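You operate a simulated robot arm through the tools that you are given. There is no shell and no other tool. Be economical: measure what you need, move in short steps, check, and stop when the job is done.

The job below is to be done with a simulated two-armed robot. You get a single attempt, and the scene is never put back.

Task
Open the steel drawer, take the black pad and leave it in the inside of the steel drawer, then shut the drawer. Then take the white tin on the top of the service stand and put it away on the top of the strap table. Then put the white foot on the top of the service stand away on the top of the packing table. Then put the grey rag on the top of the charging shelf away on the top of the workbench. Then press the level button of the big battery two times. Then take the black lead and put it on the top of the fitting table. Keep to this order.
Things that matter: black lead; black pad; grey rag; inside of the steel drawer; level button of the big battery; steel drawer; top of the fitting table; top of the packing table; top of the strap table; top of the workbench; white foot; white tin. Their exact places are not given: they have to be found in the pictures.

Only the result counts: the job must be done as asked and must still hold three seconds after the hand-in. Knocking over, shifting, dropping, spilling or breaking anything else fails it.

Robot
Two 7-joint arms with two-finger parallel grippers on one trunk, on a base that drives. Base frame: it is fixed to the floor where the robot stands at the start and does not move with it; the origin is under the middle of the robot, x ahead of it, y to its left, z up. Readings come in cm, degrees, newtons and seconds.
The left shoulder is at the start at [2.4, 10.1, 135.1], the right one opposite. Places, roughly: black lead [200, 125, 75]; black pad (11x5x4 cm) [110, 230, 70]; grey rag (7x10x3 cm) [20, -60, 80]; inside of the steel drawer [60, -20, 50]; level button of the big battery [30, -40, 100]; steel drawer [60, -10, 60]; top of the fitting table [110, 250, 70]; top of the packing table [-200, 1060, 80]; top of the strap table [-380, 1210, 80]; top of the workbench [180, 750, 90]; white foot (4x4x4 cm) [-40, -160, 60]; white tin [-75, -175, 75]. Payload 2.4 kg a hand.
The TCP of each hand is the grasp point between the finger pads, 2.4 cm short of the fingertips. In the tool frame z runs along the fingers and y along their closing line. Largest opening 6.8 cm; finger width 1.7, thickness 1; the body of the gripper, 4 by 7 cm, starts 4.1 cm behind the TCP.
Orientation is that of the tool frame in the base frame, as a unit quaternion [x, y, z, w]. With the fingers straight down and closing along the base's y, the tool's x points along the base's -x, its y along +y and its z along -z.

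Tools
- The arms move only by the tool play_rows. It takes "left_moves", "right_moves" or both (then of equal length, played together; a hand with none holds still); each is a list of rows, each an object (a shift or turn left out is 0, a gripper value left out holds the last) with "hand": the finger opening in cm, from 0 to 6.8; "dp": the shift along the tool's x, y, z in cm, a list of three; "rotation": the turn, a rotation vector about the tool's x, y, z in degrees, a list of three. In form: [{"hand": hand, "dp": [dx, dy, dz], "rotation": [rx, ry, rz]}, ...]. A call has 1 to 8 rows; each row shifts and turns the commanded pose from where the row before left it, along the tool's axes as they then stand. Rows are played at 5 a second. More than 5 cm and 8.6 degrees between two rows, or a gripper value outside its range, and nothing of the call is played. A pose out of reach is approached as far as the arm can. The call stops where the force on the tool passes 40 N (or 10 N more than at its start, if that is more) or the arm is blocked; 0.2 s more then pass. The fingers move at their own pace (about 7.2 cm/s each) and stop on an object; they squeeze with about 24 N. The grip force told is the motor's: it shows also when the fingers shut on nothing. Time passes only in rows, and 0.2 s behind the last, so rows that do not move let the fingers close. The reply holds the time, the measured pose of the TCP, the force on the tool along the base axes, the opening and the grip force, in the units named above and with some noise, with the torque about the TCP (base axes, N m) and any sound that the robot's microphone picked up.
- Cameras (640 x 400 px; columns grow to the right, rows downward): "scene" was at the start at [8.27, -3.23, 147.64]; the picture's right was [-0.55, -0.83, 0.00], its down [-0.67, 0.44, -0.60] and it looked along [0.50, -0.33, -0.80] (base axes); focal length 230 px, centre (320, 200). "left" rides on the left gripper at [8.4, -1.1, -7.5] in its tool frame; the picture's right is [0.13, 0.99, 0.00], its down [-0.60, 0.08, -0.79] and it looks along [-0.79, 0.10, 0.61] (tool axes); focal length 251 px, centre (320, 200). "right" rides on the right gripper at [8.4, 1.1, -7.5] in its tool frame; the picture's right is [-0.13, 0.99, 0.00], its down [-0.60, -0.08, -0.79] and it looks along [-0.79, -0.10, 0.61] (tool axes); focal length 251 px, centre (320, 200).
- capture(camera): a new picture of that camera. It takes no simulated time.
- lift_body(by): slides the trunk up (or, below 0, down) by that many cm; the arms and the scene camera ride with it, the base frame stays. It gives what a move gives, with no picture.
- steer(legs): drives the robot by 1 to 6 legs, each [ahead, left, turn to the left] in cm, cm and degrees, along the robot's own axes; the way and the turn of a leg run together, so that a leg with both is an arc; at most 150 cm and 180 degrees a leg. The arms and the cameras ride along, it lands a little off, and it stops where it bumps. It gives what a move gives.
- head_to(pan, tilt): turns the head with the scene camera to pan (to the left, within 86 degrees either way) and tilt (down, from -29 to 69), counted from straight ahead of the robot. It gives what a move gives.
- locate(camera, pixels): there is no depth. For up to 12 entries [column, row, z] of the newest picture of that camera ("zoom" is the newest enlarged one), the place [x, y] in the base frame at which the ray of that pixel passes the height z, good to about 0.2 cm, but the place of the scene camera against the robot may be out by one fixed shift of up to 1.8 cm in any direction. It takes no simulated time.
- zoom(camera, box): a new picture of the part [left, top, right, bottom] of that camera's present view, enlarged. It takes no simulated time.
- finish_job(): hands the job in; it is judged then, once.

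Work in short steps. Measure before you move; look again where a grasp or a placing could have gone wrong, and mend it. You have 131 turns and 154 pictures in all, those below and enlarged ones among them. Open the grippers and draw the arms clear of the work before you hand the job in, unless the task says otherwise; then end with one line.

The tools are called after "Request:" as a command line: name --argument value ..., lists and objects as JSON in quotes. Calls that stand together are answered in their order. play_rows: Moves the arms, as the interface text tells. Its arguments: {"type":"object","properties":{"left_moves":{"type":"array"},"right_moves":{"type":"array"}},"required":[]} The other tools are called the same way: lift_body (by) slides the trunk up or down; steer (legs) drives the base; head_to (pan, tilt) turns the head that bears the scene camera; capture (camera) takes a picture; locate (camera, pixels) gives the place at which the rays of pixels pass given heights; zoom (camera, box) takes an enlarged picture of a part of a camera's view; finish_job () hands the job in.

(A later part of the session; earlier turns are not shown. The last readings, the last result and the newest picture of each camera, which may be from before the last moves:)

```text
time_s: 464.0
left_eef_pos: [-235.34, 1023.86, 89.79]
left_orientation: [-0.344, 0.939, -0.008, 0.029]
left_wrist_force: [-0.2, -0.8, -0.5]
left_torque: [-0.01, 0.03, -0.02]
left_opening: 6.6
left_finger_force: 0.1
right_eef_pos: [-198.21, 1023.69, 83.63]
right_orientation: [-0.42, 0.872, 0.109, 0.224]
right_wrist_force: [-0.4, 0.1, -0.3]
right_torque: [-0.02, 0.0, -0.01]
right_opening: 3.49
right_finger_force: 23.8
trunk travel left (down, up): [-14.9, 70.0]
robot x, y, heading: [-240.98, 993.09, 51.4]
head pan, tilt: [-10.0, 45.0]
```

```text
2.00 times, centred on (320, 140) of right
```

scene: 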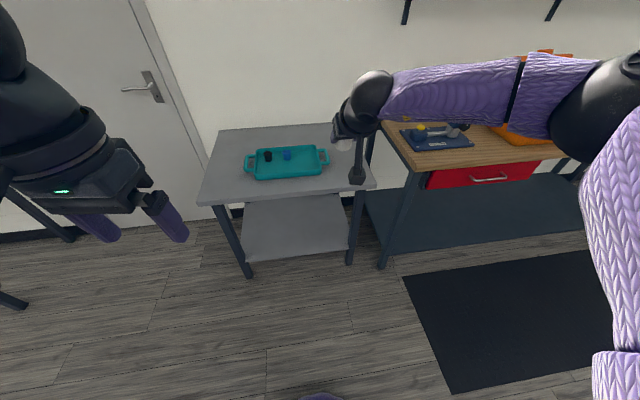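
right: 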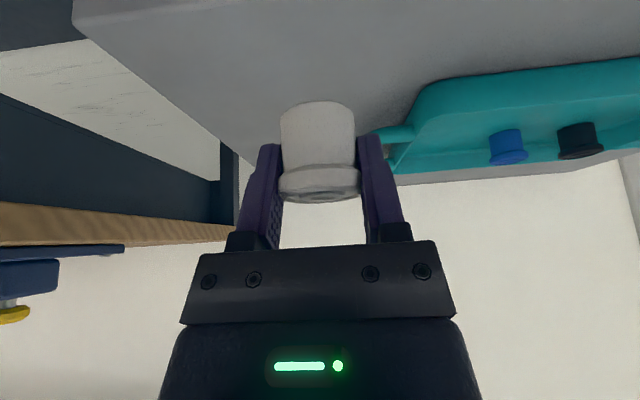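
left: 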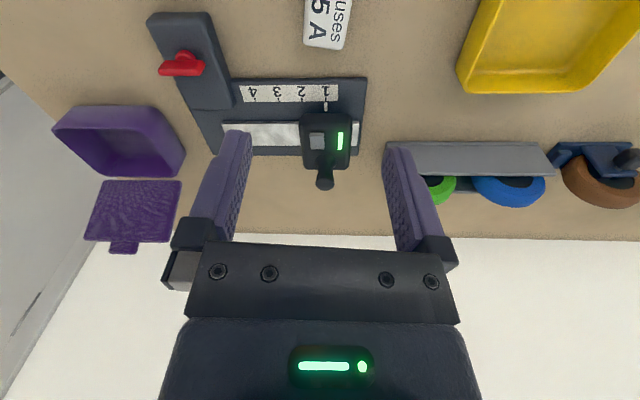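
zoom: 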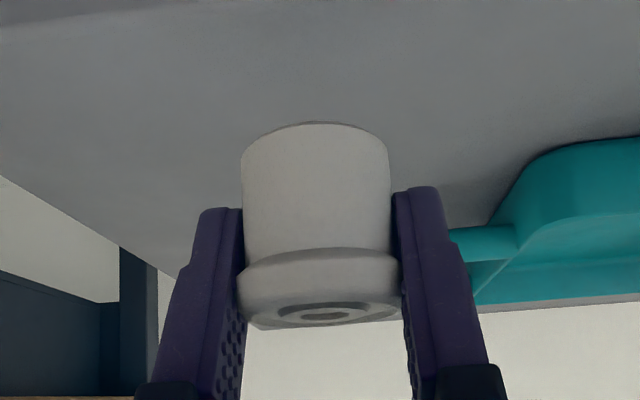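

Very near the surface now; I lower 0.7 cm at a time, then release.

Request:
lift_body --by -0.7

Request:
lift_body --by -0.7

Request:
zoom --camera "right" --box '[160, 40, 480, 240]'

```text
time_s: 464.6
left_eef_pos: [-235.33, 1023.87, 88.9]
left_orientation: [-0.343, 0.939, -0.008, 0.03]
left_wrist_force: [0.3, 0.0, 0.0]
left_torque: [0.01, -0.03, -0.02]
left_opening: 6.62
left_finger_force: 0.0
right_eef_pos: [-198.21, 1023.66, 83.03]
right_orientation: [-0.422, 0.872, 0.109, 0.223]
right_wrist_force: [0.4, 0.0, 0.3]
right_torque: [0.01, 0.0, 0.01]
right_opening: 3.5
right_finger_force: 24.4
trunk travel left (down, up): [-14.2, 70.7]
robot x, y, heading: [-241.62, 993.13, 51.7]
head pan, tilt: [-10.0, 45.0]
```

```text
time_s: 465.1
left_eef_pos: [-235.28, 1023.91, 88.23]
left_orientation: [-0.344, 0.938, -0.008, 0.03]
left_wrist_force: [0.4, 0.1, 0.7]
left_torque: [0.03, 0.01, -0.01]
left_opening: 6.61
left_finger_force: 0.0
right_eef_pos: [-198.16, 1023.7, 82.27]
right_orientation: [-0.422, 0.872, 0.108, 0.223]
right_wrist_force: [-0.2, 0.1, -0.2]
right_torque: [-0.01, 0.01, 0.02]
right_opening: 3.49
right_finger_force: 24.1
trunk travel left (down, up): [-13.5, 71.4]
robot x, y, heading: [-241.36, 993.43, 51.6]
head pan, tilt: [-10.0, 45.0]
```

```text
2.00 times, centred on (320, 140) of right
```

zoom: 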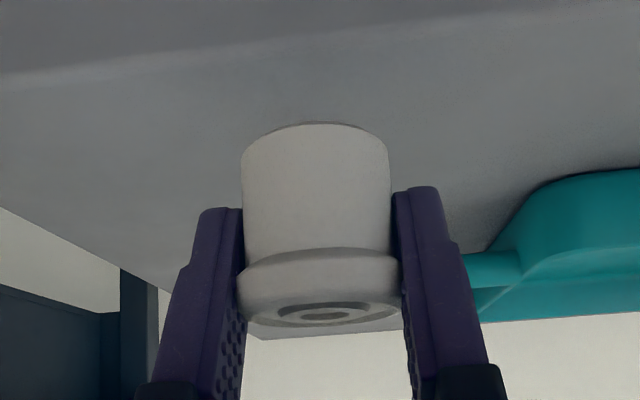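

Contact is not made yet; I lower two more steps and locate the front edge to get the table height.

Request:
lift_body --by -1

Request:
lift_body --by -1

Request:
lift_body --by -1

Request:
zoom --camera "right" --box '[160, 40, 480, 240]'

Request:
locate --camera "zoom" --pixels '[[320, 100, 76], [320, 100, 78], [320, 100, 80]]'

```text
time_s: 465.7
left_eef_pos: [-235.29, 1023.84, 87.26]
left_orientation: [-0.343, 0.939, -0.007, 0.03]
left_wrist_force: [0.4, -0.2, 0.4]
left_torque: [-0.01, 0.01, 0.03]
left_opening: 6.6
left_finger_force: 0.1
right_eef_pos: [-198.27, 1023.74, 81.37]
right_orientation: [-0.422, 0.872, 0.11, 0.223]
right_wrist_force: [0.0, 0.3, -0.1]
right_torque: [0.0, -0.04, -0.01]
right_opening: 3.51
right_finger_force: 24.0
trunk travel left (down, up): [-12.5, 72.4]
robot x, y, heading: [-241.17, 992.69, 51.6]
head pan, tilt: [-10.0, 45.0]
```

```text
time_s: 466.3
left_eef_pos: [-235.4, 1023.91, 86.35]
left_orientation: [-0.344, 0.939, -0.007, 0.03]
left_wrist_force: [0.5, -0.5, 0.5]
left_torque: [0.02, -0.04, -0.03]
left_opening: 6.59
left_finger_force: 0.1
right_eef_pos: [-198.18, 1023.67, 80.34]
right_orientation: [-0.423, 0.871, 0.11, 0.224]
right_wrist_force: [-1.0, -0.2, -0.2]
right_torque: [0.04, -0.02, -0.03]
right_opening: 3.5
right_finger_force: 23.8
trunk travel left (down, up): [-11.5, 73.4]
robot x, y, heading: [-241.33, 992.93, 51.6]
head pan, tilt: [-10.0, 45.0]
```

```text
time_s: 466.9
left_eef_pos: [-235.42, 1023.77, 85.26]
left_orientation: [-0.344, 0.938, -0.008, 0.029]
left_wrist_force: [0.8, -0.6, -1.6]
left_torque: [0.01, -0.01, 0.01]
left_opening: 6.6
left_finger_force: 0.0
right_eef_pos: [-198.2, 1023.75, 79.42]
right_orientation: [-0.422, 0.872, 0.111, 0.224]
right_wrist_force: [2.6, 2.7, 6.3]
right_torque: [0.11, -0.11, -0.02]
right_opening: 3.5
right_finger_force: 24.2
trunk travel left (down, up): [-10.5, 74.4]
robot x, y, heading: [-241.15, 993.06, 51.6]
head pan, tilt: [-10.0, 45.0]
```

```text
2.00 times, centred on (320, 140) of right
```

zoom: 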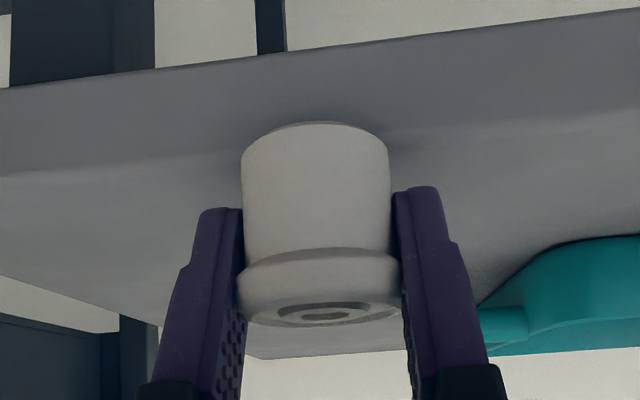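

```text
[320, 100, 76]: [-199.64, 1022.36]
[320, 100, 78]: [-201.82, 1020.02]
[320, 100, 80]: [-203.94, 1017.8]
```

Contact (6 N) but the foot's near rim seems to overhang the front edge (edge row ≈145 vs rim 122). I lift 2 cm, move 4.5 cm forward and 1 right, and lower again.

Request:
lift_body --by 2.5

Request:
steer --legs '[[4.5, -1, 0]]'

Request:
lift_body --by -1.5

Request:
capture --camera "right"

```text
time_s: 467.6
left_eef_pos: [-235.23, 1023.99, 87.75]
left_orientation: [-0.344, 0.938, -0.007, 0.03]
left_wrist_force: [0.3, -0.7, 0.0]
left_torque: [0.01, 0.0, 0.0]
left_opening: 6.59
left_finger_force: 0.0
right_eef_pos: [-198.2, 1023.71, 81.61]
right_orientation: [-0.421, 0.872, 0.109, 0.223]
right_wrist_force: [0.7, 0.7, -0.2]
right_torque: [0.02, -0.03, 0.01]
right_opening: 3.5
right_finger_force: 23.8
trunk travel left (down, up): [-13.0, 71.9]
robot x, y, heading: [-241.44, 992.85, 51.5]
head pan, tilt: [-10.0, 45.0]
```

```text
time_s: 468.5
left_eef_pos: [-231.7, 1026.93, 87.7]
left_orientation: [-0.344, 0.938, -0.007, 0.03]
left_wrist_force: [-0.7, -0.4, -0.4]
left_torque: [-0.02, 0.01, -0.01]
left_opening: 6.6
left_finger_force: 0.0
right_eef_pos: [-194.55, 1026.65, 81.86]
right_orientation: [-0.422, 0.872, 0.109, 0.223]
right_wrist_force: [-0.3, 0.3, 0.0]
right_torque: [0.01, -0.02, -0.01]
right_opening: 3.5
right_finger_force: 24.5
trunk travel left (down, up): [-13.0, 71.9]
robot x, y, heading: [-237.57, 995.8, 51.4]
head pan, tilt: [-10.0, 45.0]
```

```text
time_s: 469.1
left_eef_pos: [-231.77, 1026.94, 86.22]
left_orientation: [-0.344, 0.939, -0.008, 0.029]
left_wrist_force: [0.4, -0.6, 0.1]
left_torque: [0.03, -0.01, 0.01]
left_opening: 6.61
left_finger_force: 0.1
right_eef_pos: [-194.61, 1026.68, 80.41]
right_orientation: [-0.421, 0.872, 0.109, 0.224]
right_wrist_force: [0.8, -0.4, 0.3]
right_torque: [-0.04, 0.0, -0.03]
right_opening: 3.49
right_finger_force: 24.5
trunk travel left (down, up): [-11.5, 73.4]
robot x, y, heading: [-237.39, 996.37, 51.8]
head pan, tilt: [-10.0, 45.0]
```

```text
33 pictures are left
```

right: 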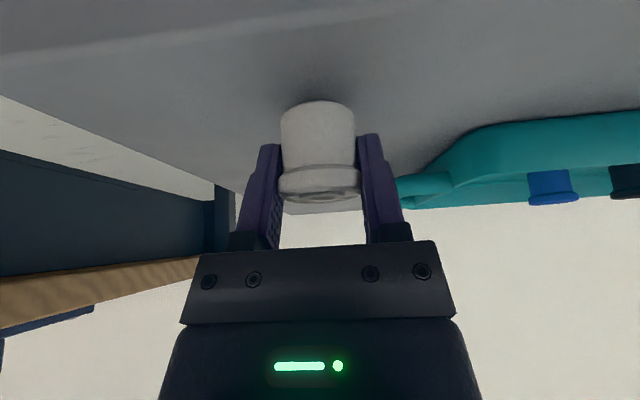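

Now it is well inside the edge. I lower the last centimetre, open to 5 cm and lift away.

Request:
lift_body --by -1.1

Request:
play_rows --right_moves '[{"hand": 5}, {}, {}]'

Request:
lift_body --by 15

Request:
steer --legs '[[-25, 0, 0]]'

Request:
zoom --camera "scene" --box '[220, 110, 396, 220]'

```text
time_s: 469.7
left_eef_pos: [-231.79, 1026.76, 85.1]
left_orientation: [-0.344, 0.939, -0.007, 0.029]
left_wrist_force: [0.2, 0.0, 0.4]
left_torque: [0.0, 0.03, 0.03]
left_opening: 6.6
left_finger_force: 0.1
right_eef_pos: [-194.61, 1026.71, 79.44]
right_orientation: [-0.422, 0.871, 0.111, 0.224]
right_wrist_force: [4.8, 2.3, 15.2]
right_torque: [-0.02, -0.14, 0.03]
right_opening: 3.51
right_finger_force: 24.0
trunk travel left (down, up): [-10.4, 74.5]
robot x, y, heading: [-237.85, 995.88, 51.8]
head pan, tilt: [-10.0, 45.0]
```

```text
time_s: 470.5
left_eef_pos: [-231.65, 1026.87, 85.13]
left_orientation: [-0.344, 0.938, -0.007, 0.03]
left_wrist_force: [-0.3, -0.3, -0.5]
left_torque: [0.02, -0.02, 0.0]
left_opening: 6.6
left_finger_force: 0.1
right_eef_pos: [-194.68, 1026.66, 79.2]
right_orientation: [-0.422, 0.872, 0.109, 0.223]
right_wrist_force: [0.8, 0.4, 0.8]
right_torque: [0.02, 0.03, 0.0]
right_opening: 4.99
right_finger_force: 0.1
trunk travel left (down, up): [-10.4, 74.5]
robot x, y, heading: [-237.5, 995.85, 51.5]
head pan, tilt: [-10.0, 45.0]
```

```text
time_s: 472.2
left_eef_pos: [-231.68, 1027.01, 100.02]
left_orientation: [-0.343, 0.939, -0.007, 0.029]
left_wrist_force: [-0.3, -0.1, 0.2]
left_torque: [-0.02, 0.0, -0.01]
left_opening: 6.61
left_finger_force: 0.0
right_eef_pos: [-194.58, 1026.66, 94.13]
right_orientation: [-0.421, 0.872, 0.109, 0.223]
right_wrist_force: [0.9, -0.2, 0.3]
right_torque: [0.0, 0.02, -0.01]
right_opening: 5.0
right_finger_force: 0.2
trunk travel left (down, up): [-25.4, 59.5]
robot x, y, heading: [-237.82, 995.96, 51.7]
head pan, tilt: [-10.0, 45.0]
```

```text
time_s: 474.1
left_eef_pos: [-247.16, 1007.37, 100.12]
left_orientation: [-0.342, 0.939, -0.007, 0.03]
left_wrist_force: [-0.2, -0.4, 0.2]
left_torque: [0.0, 0.01, 0.01]
left_opening: 6.63
left_finger_force: 0.0
right_eef_pos: [-209.98, 1007.05, 94.13]
right_orientation: [-0.421, 0.872, 0.109, 0.224]
right_wrist_force: [-0.5, 0.9, -0.1]
right_torque: [0.03, -0.02, 0.02]
right_opening: 5.0
right_finger_force: 0.1
trunk travel left (down, up): [-25.4, 59.5]
robot x, y, heading: [-253.16, 976.63, 51.3]
head pan, tilt: [-10.0, 45.0]
```

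```text
3.64 times, centred on (308, 165) of scene
```

zoom: 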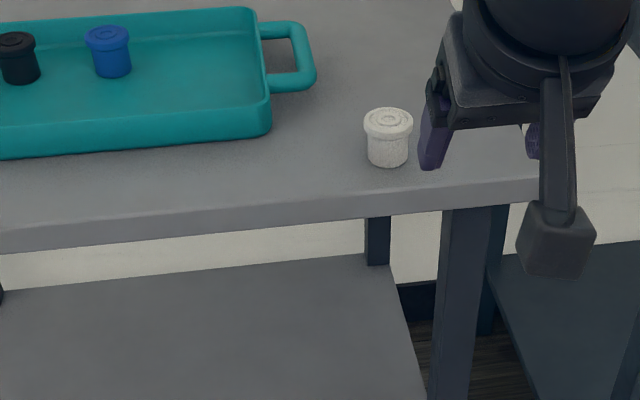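

The white foot stands upright on the packing table. I drive back along the lane and around to the bench.

Request:
steer --legs '[[-5, -149, 0.5], [0, -150, 0], [0, -150, 0], [0, -103, 0], [-95, -20, -2], [-60, -112, 0]]'

Request:
lift_body --by 20

```text
time_s: 511.1
left_eef_pos: [171.99, 445.9, 100.12]
left_orientation: [-0.294, 0.955, -0.01, 0.03]
left_wrist_force: [0.1, -0.5, 0.4]
left_torque: [0.0, 0.01, -0.01]
left_opening: 6.61
left_finger_force: 0.2
right_eef_pos: [208.89, 441.9, 94.2]
right_orientation: [-0.375, 0.893, 0.097, 0.229]
right_wrist_force: [-0.1, 0.1, -0.1]
right_torque: [0.01, -0.02, -0.02]
right_opening: 5.01
right_finger_force: 0.0
trunk travel left (down, up): [-25.4, 59.5]
robot x, y, heading: [163.31, 416.09, 45.4]
head pan, tilt: [-10.0, 45.0]
```

```text
time_s: 513.3
left_eef_pos: [172.04, 445.94, 120.19]
left_orientation: [-0.293, 0.955, -0.009, 0.03]
left_wrist_force: [0.2, 1.0, -0.3]
left_torque: [-0.03, -0.02, 0.0]
left_opening: 6.58
left_finger_force: 0.2
right_eef_pos: [208.52, 441.41, 115.74]
right_orientation: [-0.373, 0.889, 0.102, 0.244]
right_wrist_force: [0.0, 1.1, -0.9]
right_torque: [0.01, -0.02, 0.0]
right_opening: 5.0
right_finger_force: 0.1
trunk travel left (down, up): [-45.4, 39.5]
robot x, y, heading: [163.01, 416.21, 45.6]
head pan, tilt: [-10.0, 45.0]
```

Heading drifted to 45.5°, so I correct it and continue back to the bench.

Request:
steer --legs '[[0, 0, 6.3], [-43, -127, 0], [-150, 0, 0], [-62, 0, 0], [-150, 0, 0], [-46, 22, 0]]'

Request:
steer --legs '[[0, 0, -89.5]]'

Request:
play_rows --right_moves '[{"rotation": [0, 8, 0], "hand": 6.8}, {"rotation": [0, 8, 0]}, {"rotation": [0, 8, 0]}, {"rotation": [0, 5, 0]}]'

Request:
head_to --pan -8 --tilt 50

Request:
capture --camera "scene"

Request:
capture --camera "right"

```text
time_s: 540.1
left_eef_pos: [-29.37, 34.19, 120.16]
left_orientation: [-0.342, 0.939, -0.008, 0.03]
left_wrist_force: [0.2, -0.7, 0.4]
left_torque: [0.02, 0.01, -0.01]
left_opening: 6.61
left_finger_force: 0.1
right_eef_pos: [7.25, 33.47, 115.88]
right_orientation: [-0.417, 0.869, 0.115, 0.238]
right_wrist_force: [0.0, -0.3, 0.5]
right_torque: [0.01, -0.01, 0.0]
right_opening: 5.01
right_finger_force: 0.1
trunk travel left (down, up): [-45.4, 39.5]
robot x, y, heading: [-35.64, 3.37, 51.6]
head pan, tilt: [-10.0, 45.0]
```

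```text
time_s: 544.3
left_eef_pos: [-4.71, -2.88, 120.13]
left_orientation: [0.428, 0.903, -0.027, 0.015]
left_wrist_force: [-0.4, -1.1, 0.5]
left_torque: [-0.01, -0.05, -0.01]
left_opening: 6.62
left_finger_force: 0.0
right_eef_pos: [-5.99, -39.74, 115.77]
right_orientation: [0.325, 0.908, -0.089, 0.249]
right_wrist_force: [0.2, -0.3, -0.5]
right_torque: [-0.01, -0.01, -0.04]
right_opening: 5.02
right_finger_force: 0.1
trunk travel left (down, up): [-45.4, 39.5]
robot x, y, heading: [-35.53, 3.83, -39.3]
head pan, tilt: [-10.0, 45.0]
```

```text
time_s: 545.3
left_eef_pos: [-4.73, -2.98, 120.15]
left_orientation: [0.427, 0.904, -0.026, 0.015]
left_wrist_force: [1.3, -0.5, -0.6]
left_torque: [0.01, 0.03, 0.0]
left_opening: 6.61
left_finger_force: 0.1
right_eef_pos: [-12.81, -38.38, 115.69]
right_orientation: [0.335, 0.942, -0.003, 0.014]
right_wrist_force: [-0.2, 0.8, -0.1]
right_torque: [0.05, 0.0, 0.02]
right_opening: 6.8
right_finger_force: 0.1
right hand out of reach, approached as far as the arm can: row 1, 2, 3, 4
trunk travel left (down, up): [-45.4, 39.5]
robot x, y, heading: [-35.5, 3.61, -39.1]
head pan, tilt: [-10.0, 45.0]
```

```text
time_s: 546.0
left_eef_pos: [-4.87, -2.9, 120.05]
left_orientation: [0.428, 0.903, -0.027, 0.015]
left_wrist_force: [0.0, -0.3, 0.0]
left_torque: [0.0, 0.02, 0.02]
left_opening: 6.62
left_finger_force: 0.1
right_eef_pos: [-12.79, -38.3, 115.58]
right_orientation: [0.336, 0.942, -0.003, 0.016]
right_wrist_force: [-0.5, 0.4, 0.4]
right_torque: [-0.01, -0.02, -0.05]
right_opening: 6.81
right_finger_force: 0.2
trunk travel left (down, up): [-45.4, 39.5]
robot x, y, heading: [-35.94, 3.53, -39.2]
head pan, tilt: [-8.0, 50.0]
```

```text
31 pictures are left
```

scene: 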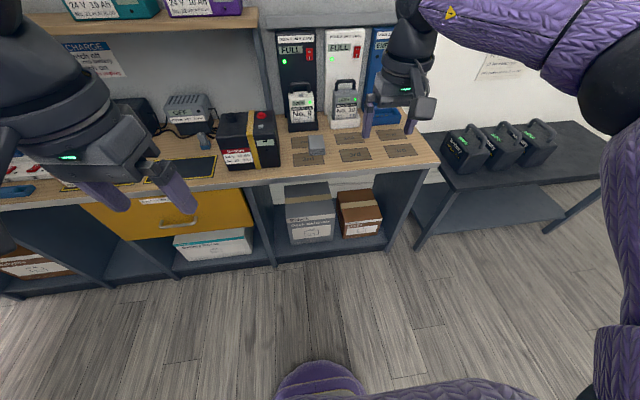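

```text
30 pictures are left
```

right: 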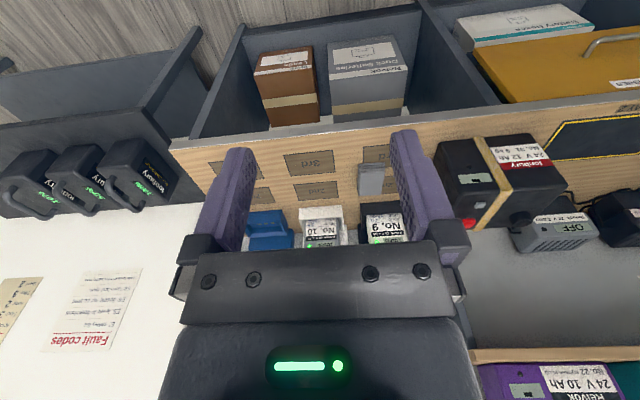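

The rag is at right-camera (372,180). I zoom on it and locate its corners and the battery's side.

Request:
zoom --camera "right" --box '[330, 120, 490, 240]'

Request:
locate --camera "right" --pixels '[[362, 165, 83], [385, 165, 83], [384, 193, 83], [360, 195, 83], [440, 142, 80], [372, 180, 83], [372, 180, 81]]'

Request:
locate --camera "scene" --pixels '[[316, 144, 83], [309, 137, 83], [325, 150, 83]]'

```text
3.33 times, centred on (410, 180) of right
```

zoom: 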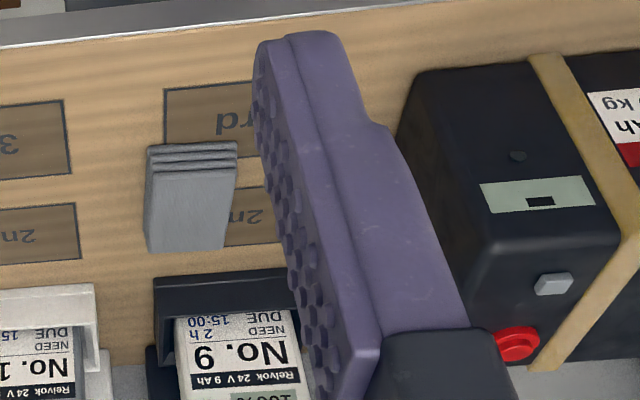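

```text
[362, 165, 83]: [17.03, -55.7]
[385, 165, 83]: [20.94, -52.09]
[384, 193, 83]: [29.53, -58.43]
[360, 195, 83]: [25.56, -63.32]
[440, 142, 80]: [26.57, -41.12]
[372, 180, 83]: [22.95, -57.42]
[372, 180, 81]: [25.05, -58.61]
```

```text
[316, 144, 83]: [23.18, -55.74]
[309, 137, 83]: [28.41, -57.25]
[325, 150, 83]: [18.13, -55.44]
```

The rag is ~6.4 cm wide, 10 long, aligned with my tool yaw; a tight but possible grip. I drive 40 ahead and 7.7 left, and lower to check the alignment.

Request:
steer --legs '[[39.5, 7.7, 0]]'

Request:
lift_body --by -24

Request:
capture --camera "right"

Request:
locate --camera "right" --pixels '[[320, 100, 83]]'

```text
time_s: 548.5
left_eef_pos: [30.69, -21.78, 120.11]
left_orientation: [0.428, 0.903, -0.027, 0.014]
left_wrist_force: [0.2, -0.3, -0.4]
left_torque: [0.01, -0.04, 0.0]
left_opening: 6.6
left_finger_force: 0.0
right_eef_pos: [22.65, -57.19, 115.51]
right_orientation: [0.336, 0.942, -0.004, 0.015]
right_wrist_force: [-0.6, 0.3, 0.5]
right_torque: [0.0, 0.0, -0.04]
right_opening: 6.78
right_finger_force: 0.0
trunk travel left (down, up): [-45.4, 39.5]
robot x, y, heading: [0.33, -15.53, -39.1]
head pan, tilt: [-8.0, 50.0]
```

```text
time_s: 551.0
left_eef_pos: [30.68, -21.88, 96.18]
left_orientation: [0.429, 0.903, -0.026, 0.015]
left_wrist_force: [-0.6, 0.0, -0.2]
left_torque: [0.0, 0.01, 0.01]
left_opening: 6.57
left_finger_force: 0.0
right_eef_pos: [22.57, -57.09, 91.72]
right_orientation: [0.337, 0.941, -0.004, 0.015]
right_wrist_force: [-0.2, 0.0, -0.1]
right_torque: [-0.01, -0.01, -0.01]
right_opening: 6.82
right_finger_force: 0.1
trunk travel left (down, up): [-21.4, 63.5]
robot x, y, heading: [0.19, -15.61, -39.1]
head pan, tilt: [-8.0, 50.0]
```

```text
28 pictures are left
```

right: 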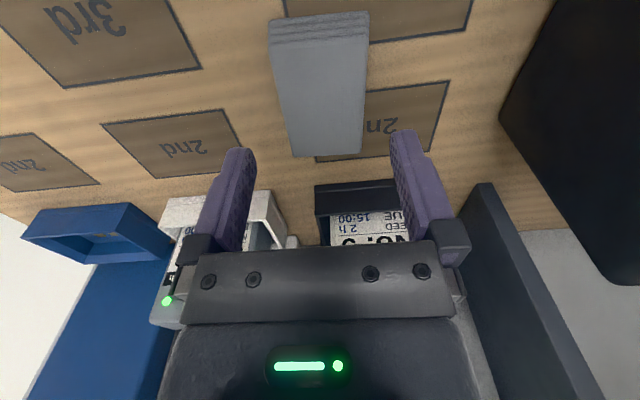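

```text
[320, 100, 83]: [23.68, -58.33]
```

I locate the four corners of the rag's top face at z 83 to align precisely.

Request:
locate --camera "right" --pixels '[[273, 47, 83], [366, 38, 83], [362, 153, 83], [292, 157, 83], [320, 100, 83], [273, 47, 82], [362, 153, 82]]'

```text
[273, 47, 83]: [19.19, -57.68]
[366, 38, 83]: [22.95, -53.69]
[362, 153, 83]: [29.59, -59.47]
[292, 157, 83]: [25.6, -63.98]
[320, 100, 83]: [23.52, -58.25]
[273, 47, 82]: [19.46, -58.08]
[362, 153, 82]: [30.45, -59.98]
```

The rag is ~5.8×9, centred (24.3,-58.7), 3° off. I rotate, shift 2.4 cm forward and lower to just above it.

Request:
play_rows --right_moves '[{"rotation": [0, 0, 3]}, {"dp": [-2.3, 0, 0]}]'

Request:
lift_body --by -5

Request:
capture --camera "right"

```text
time_s: 551.6
left_eef_pos: [30.66, -21.94, 96.15]
left_orientation: [0.428, 0.903, -0.028, 0.016]
left_wrist_force: [-0.3, -0.3, 0.6]
left_torque: [-0.01, 0.04, 0.01]
left_opening: 6.59
left_finger_force: 0.1
right_eef_pos: [24.31, -58.79, 91.51]
right_orientation: [0.361, 0.932, -0.003, 0.015]
right_wrist_force: [-0.7, 0.4, -0.1]
right_torque: [0.02, 0.02, 0.02]
right_opening: 6.79
right_finger_force: 0.1
trunk travel left (down, up): [-21.4, 63.5]
robot x, y, heading: [-0.06, -15.05, -39.2]
head pan, tilt: [-8.0, 50.0]
```

```text
time_s: 552.5
left_eef_pos: [30.68, -21.84, 91.13]
left_orientation: [0.429, 0.903, -0.026, 0.016]
left_wrist_force: [1.4, 0.6, -0.9]
left_torque: [0.02, -0.03, 0.0]
left_opening: 6.61
left_finger_force: 0.1
right_eef_pos: [24.26, -58.8, 86.61]
right_orientation: [0.362, 0.932, -0.004, 0.015]
right_wrist_force: [0.3, -0.1, 0.7]
right_torque: [-0.02, -0.01, 0.01]
right_opening: 6.81
right_finger_force: 0.1
trunk travel left (down, up): [-16.4, 68.5]
robot x, y, heading: [-0.02, -15.57, -39.7]
head pan, tilt: [-8.0, 50.0]
```

```text
27 pictures are left
```

right: 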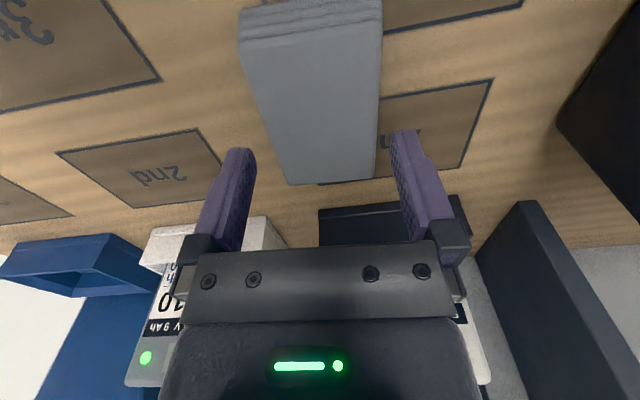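

At the rag's depth it spans columns 275–377 (centre 326), so I shift 0.3 cm and go down 3.5, then close and lift.

Request:
play_rows --right_moves '[{"dp": [0, 0.3, 1]}, {"dp": [0, 0, 1]}, {"dp": [0, 0, 1.2]}, {"hand": 5}, {"hand": 4}, {"hand": 4}, {}]'

Request:
lift_body --by 15

Request:
capture --camera "right"

```text
time_s: 554.1
left_eef_pos: [30.69, -21.77, 91.22]
left_orientation: [0.428, 0.903, -0.027, 0.015]
left_wrist_force: [-0.4, 0.3, -0.5]
left_torque: [-0.03, 0.02, 0.0]
left_opening: 6.61
left_finger_force: 0.1
right_eef_pos: [24.51, -58.65, 83.44]
right_orientation: [0.36, 0.933, -0.004, 0.016]
right_wrist_force: [0.8, -3.7, 11.7]
right_torque: [-0.14, 0.02, -0.02]
right_opening: 6.43
right_finger_force: 23.9
trunk travel left (down, up): [-16.4, 68.5]
robot x, y, heading: [0.43, -15.67, -39.3]
head pan, tilt: [-8.0, 50.0]
```

```text
time_s: 555.9
left_eef_pos: [30.7, -21.83, 106.11]
left_orientation: [0.428, 0.903, -0.027, 0.016]
left_wrist_force: [0.0, 0.4, -0.4]
left_torque: [0.02, 0.01, 0.02]
left_opening: 6.62
left_finger_force: 0.1
right_eef_pos: [24.44, -58.49, 99.03]
right_orientation: [0.361, 0.932, -0.005, 0.023]
right_wrist_force: [0.3, 0.4, -0.7]
right_torque: [0.03, -0.02, -0.01]
right_opening: 6.43
right_finger_force: 23.9
trunk travel left (down, up): [-31.4, 53.5]
robot x, y, heading: [-0.18, -15.17, -39.3]
head pan, tilt: [-8.0, 50.0]
```

```text
26 pictures are left
```

right: 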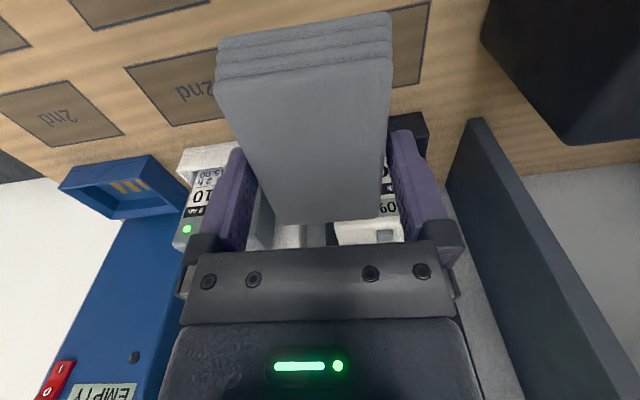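

The rag is held (6.43 cm, 24 N). I raise and drive the known route toward the workbench.

Request:
lift_body --by 16

Request:
steer --legs '[[-36, 0, 0], [0, 0, 91.5], [150, 0, 0], [38, -26, 0], [150, 0, 0], [60, 0, 0]]'

```text
time_s: 557.7
left_eef_pos: [30.69, -21.84, 122.08]
left_orientation: [0.428, 0.903, -0.026, 0.016]
left_wrist_force: [0.2, 0.8, -0.1]
left_torque: [0.0, -0.05, 0.0]
left_opening: 6.61
left_finger_force: 0.1
right_eef_pos: [23.56, -57.83, 117.86]
right_orientation: [0.361, 0.931, -0.016, 0.055]
right_wrist_force: [-0.6, -0.9, -0.9]
right_torque: [0.01, 0.03, 0.03]
right_opening: 6.4
right_finger_force: 23.9
trunk travel left (down, up): [-47.4, 37.5]
robot x, y, heading: [0.0, -15.27, -39.2]
head pan, tilt: [-8.0, 50.0]
```

```text
time_s: 583.6
left_eef_pos: [242.52, 344.92, 122.14]
left_orientation: [-0.355, 0.934, -0.007, 0.03]
left_wrist_force: [0.3, -0.3, 0.7]
left_torque: [-0.04, 0.01, -0.01]
left_opening: 6.6
left_finger_force: 0.1
right_eef_pos: [278.81, 339.09, 117.79]
right_orientation: [-0.422, 0.905, 0.028, 0.048]
right_wrist_force: [-1.0, 0.4, 0.0]
right_torque: [0.01, 0.03, 0.0]
right_opening: 6.41
right_finger_force: 23.7
trunk travel left (down, up): [-47.4, 37.5]
robot x, y, heading: [237.41, 314.12, 53.2]
head pan, tilt: [-8.0, 50.0]
```

On track. I swing left to the lane in front of the workbench and look at its top.

Request:
steer --legs '[[0, 0, -1.4], [50, 115, 0], [60, 115, 0], [97, 38, 0]]'

Request:
head_to --pan 0 --tilt 40

Request:
capture --camera "scene"

Request:
locate --camera "scene" --pixels '[[320, 200, 88], [320, 230, 88], [400, 200, 88], [220, 200, 88], [300, 160, 88]]'

```text
time_s: 601.6
left_eef_pos: [162.15, 676.73, 122.25]
left_orientation: [-0.345, 0.938, -0.007, 0.029]
left_wrist_force: [0.0, -0.3, -0.5]
left_torque: [0.01, 0.01, 0.02]
left_opening: 6.61
left_finger_force: 0.1
right_eef_pos: [198.29, 670.22, 117.84]
right_orientation: [-0.413, 0.909, 0.027, 0.049]
right_wrist_force: [-0.2, -0.3, -1.1]
right_torque: [-0.02, 0.02, 0.05]
right_opening: 6.42
right_finger_force: 24.2
trunk travel left (down, up): [-47.4, 37.5]
robot x, y, heading: [156.63, 645.93, 51.8]
head pan, tilt: [-8.0, 50.0]
```

```text
time_s: 602.3
left_eef_pos: [162.11, 676.75, 122.12]
left_orientation: [-0.345, 0.938, -0.008, 0.03]
left_wrist_force: [0.0, 0.4, 0.5]
left_torque: [0.0, 0.03, 0.03]
left_opening: 6.63
left_finger_force: 0.0
right_eef_pos: [198.26, 670.31, 117.87]
right_orientation: [-0.412, 0.91, 0.027, 0.049]
right_wrist_force: [0.2, 0.4, -0.8]
right_torque: [-0.02, -0.02, 0.02]
right_opening: 6.44
right_finger_force: 24.1
trunk travel left (down, up): [-47.4, 37.5]
robot x, y, heading: [156.07, 645.97, 51.8]
head pan, tilt: [0.0, 40.0]
```

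```text
25 pictures are left
```

scene: 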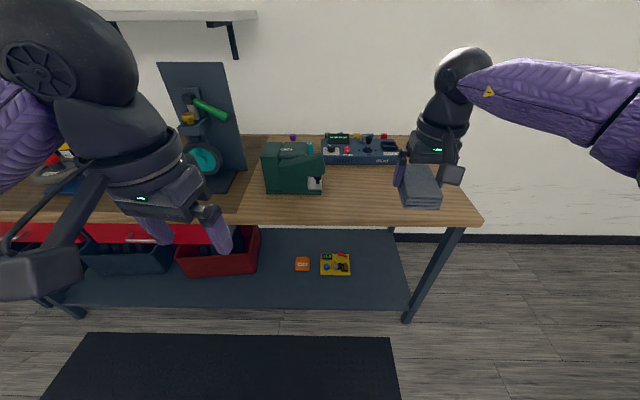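

```text
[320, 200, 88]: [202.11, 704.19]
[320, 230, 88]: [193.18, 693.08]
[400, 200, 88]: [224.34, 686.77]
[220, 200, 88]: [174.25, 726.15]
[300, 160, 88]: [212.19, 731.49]
```

The front-right part of the workbench top is free, and the rag is already in line with it. I drive 29 cm forward, lower 20 cm, level the tool and look.

Request:
steer --legs '[[29, 0, 0]]'

Request:
lift_body --by -20

Request:
play_rows --right_moves '[{"rotation": [0, 4, 0]}, {}]'

Request:
capture --camera "scene"

Request:
capture --camera "right"

```text
time_s: 604.3
left_eef_pos: [180.01, 699.27, 122.05]
left_orientation: [-0.343, 0.939, -0.008, 0.03]
left_wrist_force: [-0.6, 0.5, -0.4]
left_torque: [-0.01, -0.01, 0.0]
left_opening: 6.62
left_finger_force: 0.2
right_eef_pos: [215.97, 692.36, 117.74]
right_orientation: [-0.41, 0.91, 0.027, 0.049]
right_wrist_force: [0.0, 0.1, -0.9]
right_torque: [-0.04, 0.0, -0.02]
right_opening: 6.45
right_finger_force: 23.6
trunk travel left (down, up): [-47.4, 37.5]
robot x, y, heading: [174.19, 668.4, 51.4]
head pan, tilt: [0.0, 40.0]
```

```text
time_s: 606.4
left_eef_pos: [179.96, 699.0, 102.19]
left_orientation: [-0.344, 0.939, -0.008, 0.03]
left_wrist_force: [-0.5, 0.3, -0.3]
left_torque: [0.0, -0.01, -0.01]
left_opening: 6.6
left_finger_force: 0.0
right_eef_pos: [215.92, 692.43, 97.82]
right_orientation: [-0.41, 0.91, 0.027, 0.048]
right_wrist_force: [0.7, 0.3, 0.0]
right_torque: [-0.01, 0.03, -0.01]
right_opening: 6.47
right_finger_force: 23.7
trunk travel left (down, up): [-27.4, 57.5]
robot x, y, heading: [173.89, 668.5, 51.7]
head pan, tilt: [0.0, 40.0]
```

```text
time_s: 607.0
left_eef_pos: [179.89, 699.04, 102.19]
left_orientation: [-0.344, 0.939, -0.008, 0.03]
left_wrist_force: [-0.5, 0.1, -1.0]
left_torque: [-0.02, -0.01, -0.03]
left_opening: 6.6
left_finger_force: 0.0
right_eef_pos: [216.02, 692.42, 97.89]
right_orientation: [-0.411, 0.912, 0.014, 0.017]
right_wrist_force: [0.4, -0.2, -0.4]
right_torque: [0.04, 0.03, -0.01]
right_opening: 6.41
right_finger_force: 23.6
trunk travel left (down, up): [-27.4, 57.5]
robot x, y, heading: [174.22, 668.46, 51.4]
head pan, tilt: [0.0, 40.0]
```

```text
24 pictures are left
```

scene: 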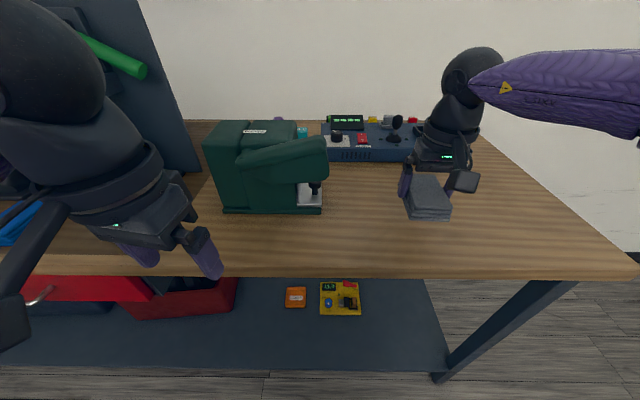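

```text
23 pictures are left
```

right: 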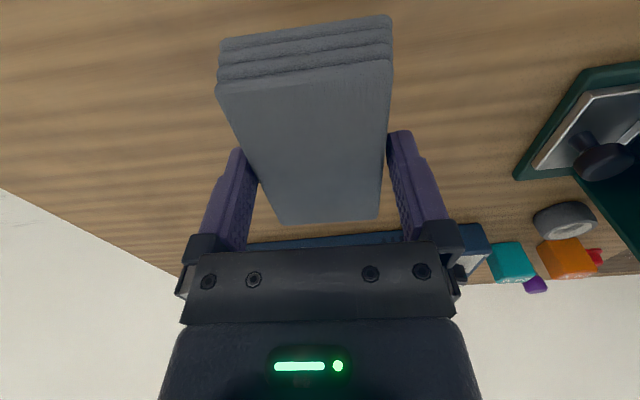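

The rag hangs over free wood, well inside the edges. I lower in small steps until contact.

Request:
lift_body --by -3

Request:
lift_body --by -1.5

Request:
lift_body --by -1.2

Request:
zoom --camera "scene" --box '[352, 120, 512, 260]'

```text
time_s: 607.8
left_eef_pos: [179.9, 699.12, 99.08]
left_orientation: [-0.343, 0.939, -0.007, 0.031]
left_wrist_force: [0.7, 0.1, 0.3]
left_torque: [0.01, -0.01, 0.03]
left_opening: 6.62
left_finger_force: 0.0
right_eef_pos: [216.08, 692.39, 94.89]
right_orientation: [-0.411, 0.911, 0.013, 0.017]
right_wrist_force: [1.0, 0.8, -0.5]
right_torque: [0.03, -0.01, -0.02]
right_opening: 6.43
right_finger_force: 24.0
trunk travel left (down, up): [-24.4, 60.5]
robot x, y, heading: [174.08, 668.63, 51.3]
head pan, tilt: [0.0, 40.0]
```

```text
time_s: 608.4
left_eef_pos: [179.96, 699.01, 97.71]
left_orientation: [-0.343, 0.939, -0.008, 0.03]
left_wrist_force: [0.5, -0.3, -0.8]
left_torque: [0.01, 0.03, 0.01]
left_opening: 6.61
left_finger_force: 0.1
right_eef_pos: [215.96, 692.52, 93.36]
right_orientation: [-0.41, 0.912, 0.013, 0.017]
right_wrist_force: [-0.9, 0.7, 0.2]
right_torque: [-0.01, -0.01, 0.01]
right_opening: 6.43
right_finger_force: 23.3
trunk travel left (down, up): [-22.9, 62.0]
robot x, y, heading: [173.83, 668.26, 51.8]
head pan, tilt: [0.0, 40.0]
```

```text
time_s: 609.0
left_eef_pos: [179.91, 699.02, 96.39]
left_orientation: [-0.343, 0.939, -0.007, 0.03]
left_wrist_force: [0.9, 0.2, -1.0]
left_torque: [0.0, 0.04, -0.01]
left_opening: 6.59
left_finger_force: 0.1
right_eef_pos: [215.93, 692.44, 92.19]
right_orientation: [-0.41, 0.912, 0.013, 0.017]
right_wrist_force: [-0.1, -0.1, -0.9]
right_torque: [0.0, 0.02, 0.0]
right_opening: 6.42
right_finger_force: 24.2
trunk travel left (down, up): [-21.7, 63.2]
robot x, y, heading: [174.1, 668.43, 51.5]
head pan, tilt: [0.0, 40.0]
```

```text
2.86 times, centred on (432, 190) of scene
```

zoom: 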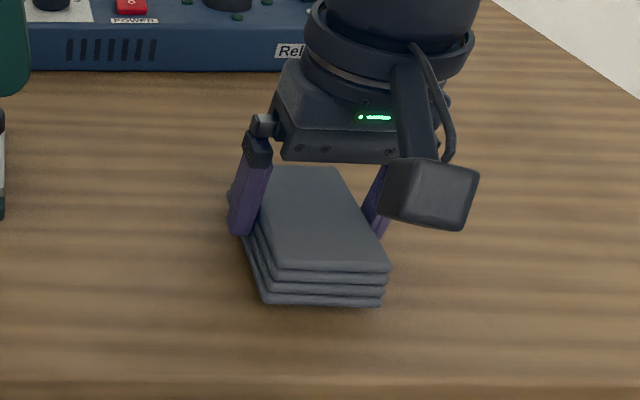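

Nearly down; I continue in small steps (they stop on contact), then look at the forces.

Request:
lift_body --by -0.8

Request:
lift_body --by -0.8

Request:
lift_body --by -0.7

```text
time_s: 609.6
left_eef_pos: [179.87, 698.96, 95.65]
left_orientation: [-0.343, 0.939, -0.008, 0.03]
left_wrist_force: [-0.7, 0.1, 0.3]
left_torque: [0.02, 0.04, 0.02]
left_opening: 6.6
left_finger_force: 0.1
right_eef_pos: [216.09, 692.42, 91.31]
right_orientation: [-0.411, 0.911, 0.014, 0.017]
right_wrist_force: [4.0, 2.3, 12.6]
right_torque: [-0.37, -0.24, 0.1]
right_opening: 6.41
right_finger_force: 23.8
trunk travel left (down, up): [-20.9, 64.0]
robot x, y, heading: [173.97, 668.32, 51.5]
head pan, tilt: [0.0, 40.0]
```

```text
time_s: 610.1
left_eef_pos: [179.89, 699.03, 94.84]
left_orientation: [-0.343, 0.939, -0.007, 0.03]
left_wrist_force: [0.6, 0.2, -0.2]
left_torque: [0.03, 0.02, 0.01]
left_opening: 6.6
left_finger_force: 0.1
right_eef_pos: [215.95, 692.49, 90.61]
right_orientation: [-0.412, 0.911, 0.014, 0.018]
right_wrist_force: [1.5, 0.1, 24.6]
right_torque: [-0.02, -0.27, 0.02]
right_opening: 6.46
right_finger_force: 24.1
trunk travel left (down, up): [-20.1, 64.8]
robot x, y, heading: [173.89, 668.48, 51.5]
head pan, tilt: [0.0, 40.0]
```

```text
time_s: 610.5
left_eef_pos: [179.81, 699.01, 94.57]
left_orientation: [-0.343, 0.939, -0.007, 0.03]
left_wrist_force: [-0.8, 0.0, 0.6]
left_torque: [-0.02, 0.0, 0.01]
left_opening: 6.6
left_finger_force: 0.2
right_eef_pos: [215.97, 692.43, 90.43]
right_orientation: [-0.41, 0.912, 0.013, 0.019]
right_wrist_force: [-5.1, -5.5, 15.5]
right_torque: [-0.61, -0.15, -0.32]
right_opening: 6.42
right_finger_force: 23.9
trunk travel left (down, up): [-19.8, 65.2]
robot x, y, heading: [174.13, 668.31, 51.4]
head pan, tilt: [0.0, 40.0]
stopped: the force on the tool passed its limit at 51 N (the readings are from after the stop); the commanded pose is now the measured one
```

The rag rests on the workbench. I open, lift, check with a picture, and back away along the return route.

Request:
play_rows --right_moves '[{"dp": [0, 0, -0.2], "hand": 6.8}, {}, {}]'

Request:
lift_body --by 28

Request:
zoom --camera "scene" --box '[252, 120, 572, 320]'

Request:
steer --legs '[[-30, 0, 0.4], [-100, -38, 0], [-60, -113, 0], [-57, -123, 0]]'

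```text
time_s: 611.3
left_eef_pos: [179.99, 699.17, 94.35]
left_orientation: [-0.343, 0.939, -0.008, 0.029]
left_wrist_force: [0.1, 0.5, -0.2]
left_torque: [0.02, 0.0, -0.02]
left_opening: 6.6
left_finger_force: 0.1
right_eef_pos: [216.15, 692.47, 90.47]
right_orientation: [-0.411, 0.911, 0.013, 0.018]
right_wrist_force: [1.0, 0.4, 0.0]
right_torque: [-0.02, 0.02, 0.0]
right_opening: 6.8
right_finger_force: 0.0
trunk travel left (down, up): [-19.8, 65.2]
robot x, y, heading: [173.98, 668.15, 51.5]
head pan, tilt: [0.0, 40.0]
```

```text
time_s: 614.2
left_eef_pos: [179.93, 699.13, 122.47]
left_orientation: [-0.343, 0.939, -0.008, 0.029]
left_wrist_force: [1.4, 1.0, -1.5]
left_torque: [0.0, 0.01, 0.0]
left_opening: 6.58
left_finger_force: 0.1
right_eef_pos: [215.71, 691.91, 120.16]
right_orientation: [-0.411, 0.911, 0.023, 0.035]
right_wrist_force: [-0.3, 0.9, 0.2]
right_torque: [0.02, -0.01, -0.01]
right_opening: 6.77
right_finger_force: 0.0
trunk travel left (down, up): [-47.8, 37.2]
robot x, y, heading: [174.06, 668.72, 51.4]
head pan, tilt: [0.0, 40.0]
```

```text
2.00 times, centred on (412, 220) of scene
```

zoom: 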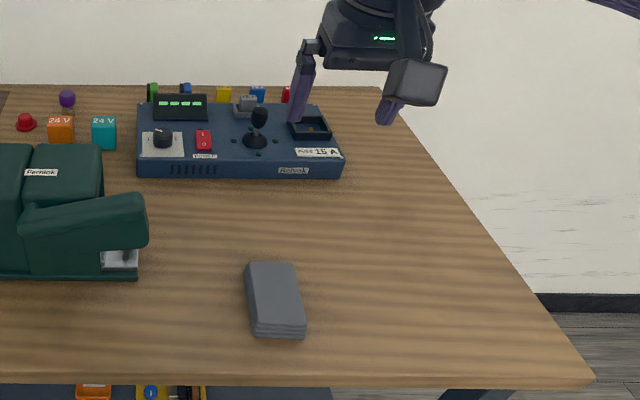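

```text
time_s: 633.6
left_eef_pos: [232.94, 334.52, 122.47]
left_orientation: [-0.321, 0.947, -0.009, 0.029]
left_wrist_force: [-0.5, 1.1, -0.2]
left_torque: [-0.02, -0.01, -0.03]
left_opening: 6.61
left_finger_force: 0.0
right_eef_pos: [268.3, 325.5, 120.06]
right_orientation: [-0.389, 0.92, 0.021, 0.036]
right_wrist_force: [-0.4, -0.2, -0.2]
right_torque: [0.02, 0.0, 0.04]
right_opening: 6.82
right_finger_force: 0.1
trunk travel left (down, up): [-47.8, 37.2]
robot x, y, heading: [225.53, 304.19, 48.8]
head pan, tilt: [0.0, 40.0]
```

The rag is on the workbench. I return to the bench front, facing the big battery, and look from the right hand's camera with the fingers closed.

Request:
steer --legs '[[0, -8, 3], [-150, 0, 0], [-150, 0, 0], [-73, 20, 0], [0, 0, -90]]'

Request:
play_rows --right_moves '[{"hand": 0}, {}, {}]'

Request:
head_to --pan 0 --tilt 50

Request:
capture --camera "right"

Request:
capture --camera "scene"

```text
time_s: 656.1
left_eef_pos: [21.13, 12.65, 122.47]
left_orientation: [0.404, 0.914, -0.026, 0.015]
left_wrist_force: [-0.4, 0.0, 0.0]
left_torque: [0.02, -0.03, 0.03]
left_opening: 6.59
left_finger_force: 0.1
right_eef_pos: [15.29, -23.4, 120.04]
right_orientation: [0.336, 0.941, -0.009, 0.041]
right_wrist_force: [-0.4, 0.9, -0.4]
right_torque: [0.01, 0.03, 0.01]
right_opening: 6.8
right_finger_force: 0.1
trunk travel left (down, up): [-47.8, 37.2]
robot x, y, heading: [-10.19, 17.61, -36.4]
head pan, tilt: [0.0, 40.0]
```

```text
time_s: 656.9
left_eef_pos: [21.12, 12.69, 122.47]
left_orientation: [0.405, 0.914, -0.026, 0.016]
left_wrist_force: [0.3, -0.8, 0.7]
left_torque: [-0.01, 0.0, 0.01]
left_opening: 6.62
left_finger_force: 0.0
right_eef_pos: [15.33, -23.37, 120.11]
right_orientation: [0.335, 0.941, -0.009, 0.041]
right_wrist_force: [-0.6, -0.3, -0.8]
right_torque: [0.01, 0.0, 0.02]
right_opening: 0.0
right_finger_force: 23.5
trunk travel left (down, up): [-47.8, 37.2]
robot x, y, heading: [-9.92, 17.26, -36.4]
head pan, tilt: [0.0, 40.0]
```

```text
time_s: 657.6
left_eef_pos: [21.15, 12.67, 122.47]
left_orientation: [0.405, 0.914, -0.026, 0.015]
left_wrist_force: [0.5, -0.5, 0.3]
left_torque: [-0.01, 0.03, 0.01]
left_opening: 6.6
left_finger_force: 0.2
right_eef_pos: [15.24, -23.33, 120.04]
right_orientation: [0.336, 0.941, -0.008, 0.04]
right_wrist_force: [0.2, 0.2, -0.8]
right_torque: [-0.02, 0.0, -0.02]
right_opening: 0.01
right_finger_force: 23.3
trunk travel left (down, up): [-47.8, 37.2]
robot x, y, heading: [-9.47, 17.48, -36.3]
head pan, tilt: [0.0, 50.0]
```

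```text
20 pictures are left
```

right: 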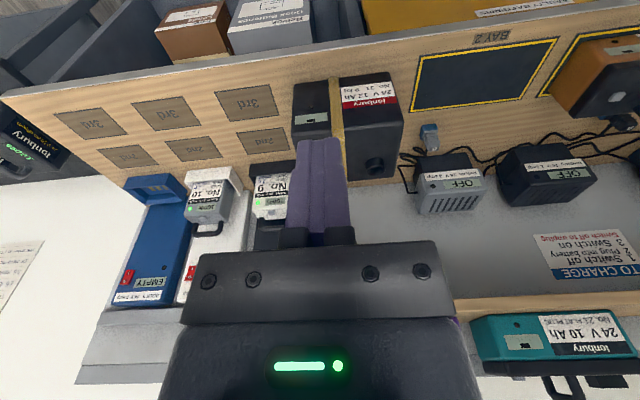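

```text
19 pictures are left
```

scene: 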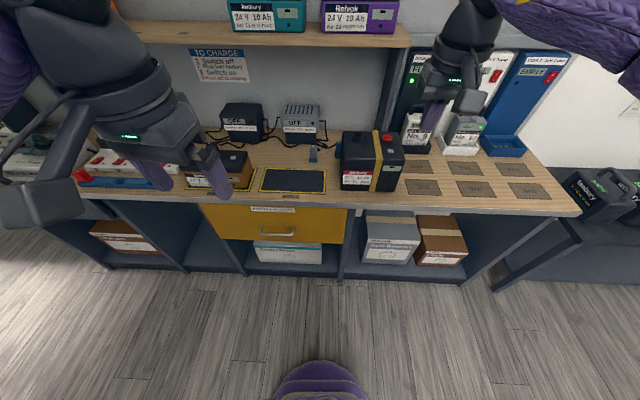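

The closed fingers hide the button here. I drive about 20 ahead and 4.7 right, so that the battery top comes into view above the fingertips.

Request:
steer --legs '[[20, -4.7, -1]]'

Request:
zoom --camera "right" --box '[200, 0, 440, 150]'

Request:
zoom --camera "scene" --box '[330, 120, 490, 240]'

```text
time_s: 659.2
left_eef_pos: [34.24, -3.57, 122.45]
left_orientation: [0.412, 0.91, -0.026, 0.015]
left_wrist_force: [0.0, -0.2, -0.2]
left_torque: [0.01, 0.02, -0.01]
left_opening: 6.58
left_finger_force: 0.0
right_eef_pos: [27.78, -39.5, 120.12]
right_orientation: [0.344, 0.938, -0.009, 0.04]
right_wrist_force: [-0.2, 0.3, 1.5]
right_torque: [0.01, 0.0, 0.0]
right_opening: 0.02
right_finger_force: 23.7
trunk travel left (down, up): [-47.8, 37.2]
robot x, y, heading: [3.16, 2.35, -37.2]
head pan, tilt: [0.0, 50.0]
```

```text
2.67 times, centred on (320, 75) of right
```

zoom: 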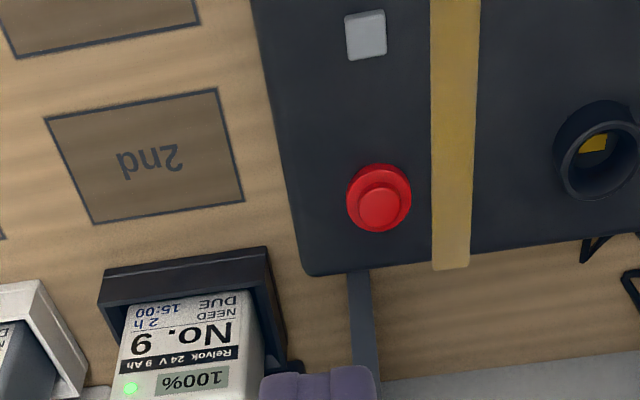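

```text
3.33 times, centred on (410, 180) of scene
```

zoom: 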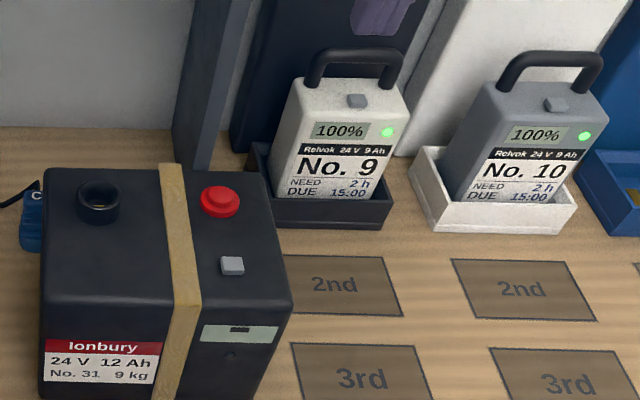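

The grey square (same as on the small batteries above their charge displays) is the level button: right-zoom (366,35), scene-zoom (232,266). I triangulate it.

Request:
locate --camera "right" --pixels '[[337.2, 13.2, 94], [337.2, 13.2, 97], [337.2, 13.2, 100], [337.2, 13.2, 103]]'

Request:
locate --camera "zoom" --pixels '[[232, 264, 94], [232, 264, 97], [232, 264, 100], [232, 264, 103]]'

```text
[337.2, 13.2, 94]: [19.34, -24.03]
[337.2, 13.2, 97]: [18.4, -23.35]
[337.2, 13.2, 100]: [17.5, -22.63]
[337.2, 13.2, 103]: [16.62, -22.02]
```

```text
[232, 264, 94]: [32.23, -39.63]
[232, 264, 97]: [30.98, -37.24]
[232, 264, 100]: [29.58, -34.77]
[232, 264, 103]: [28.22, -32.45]
```

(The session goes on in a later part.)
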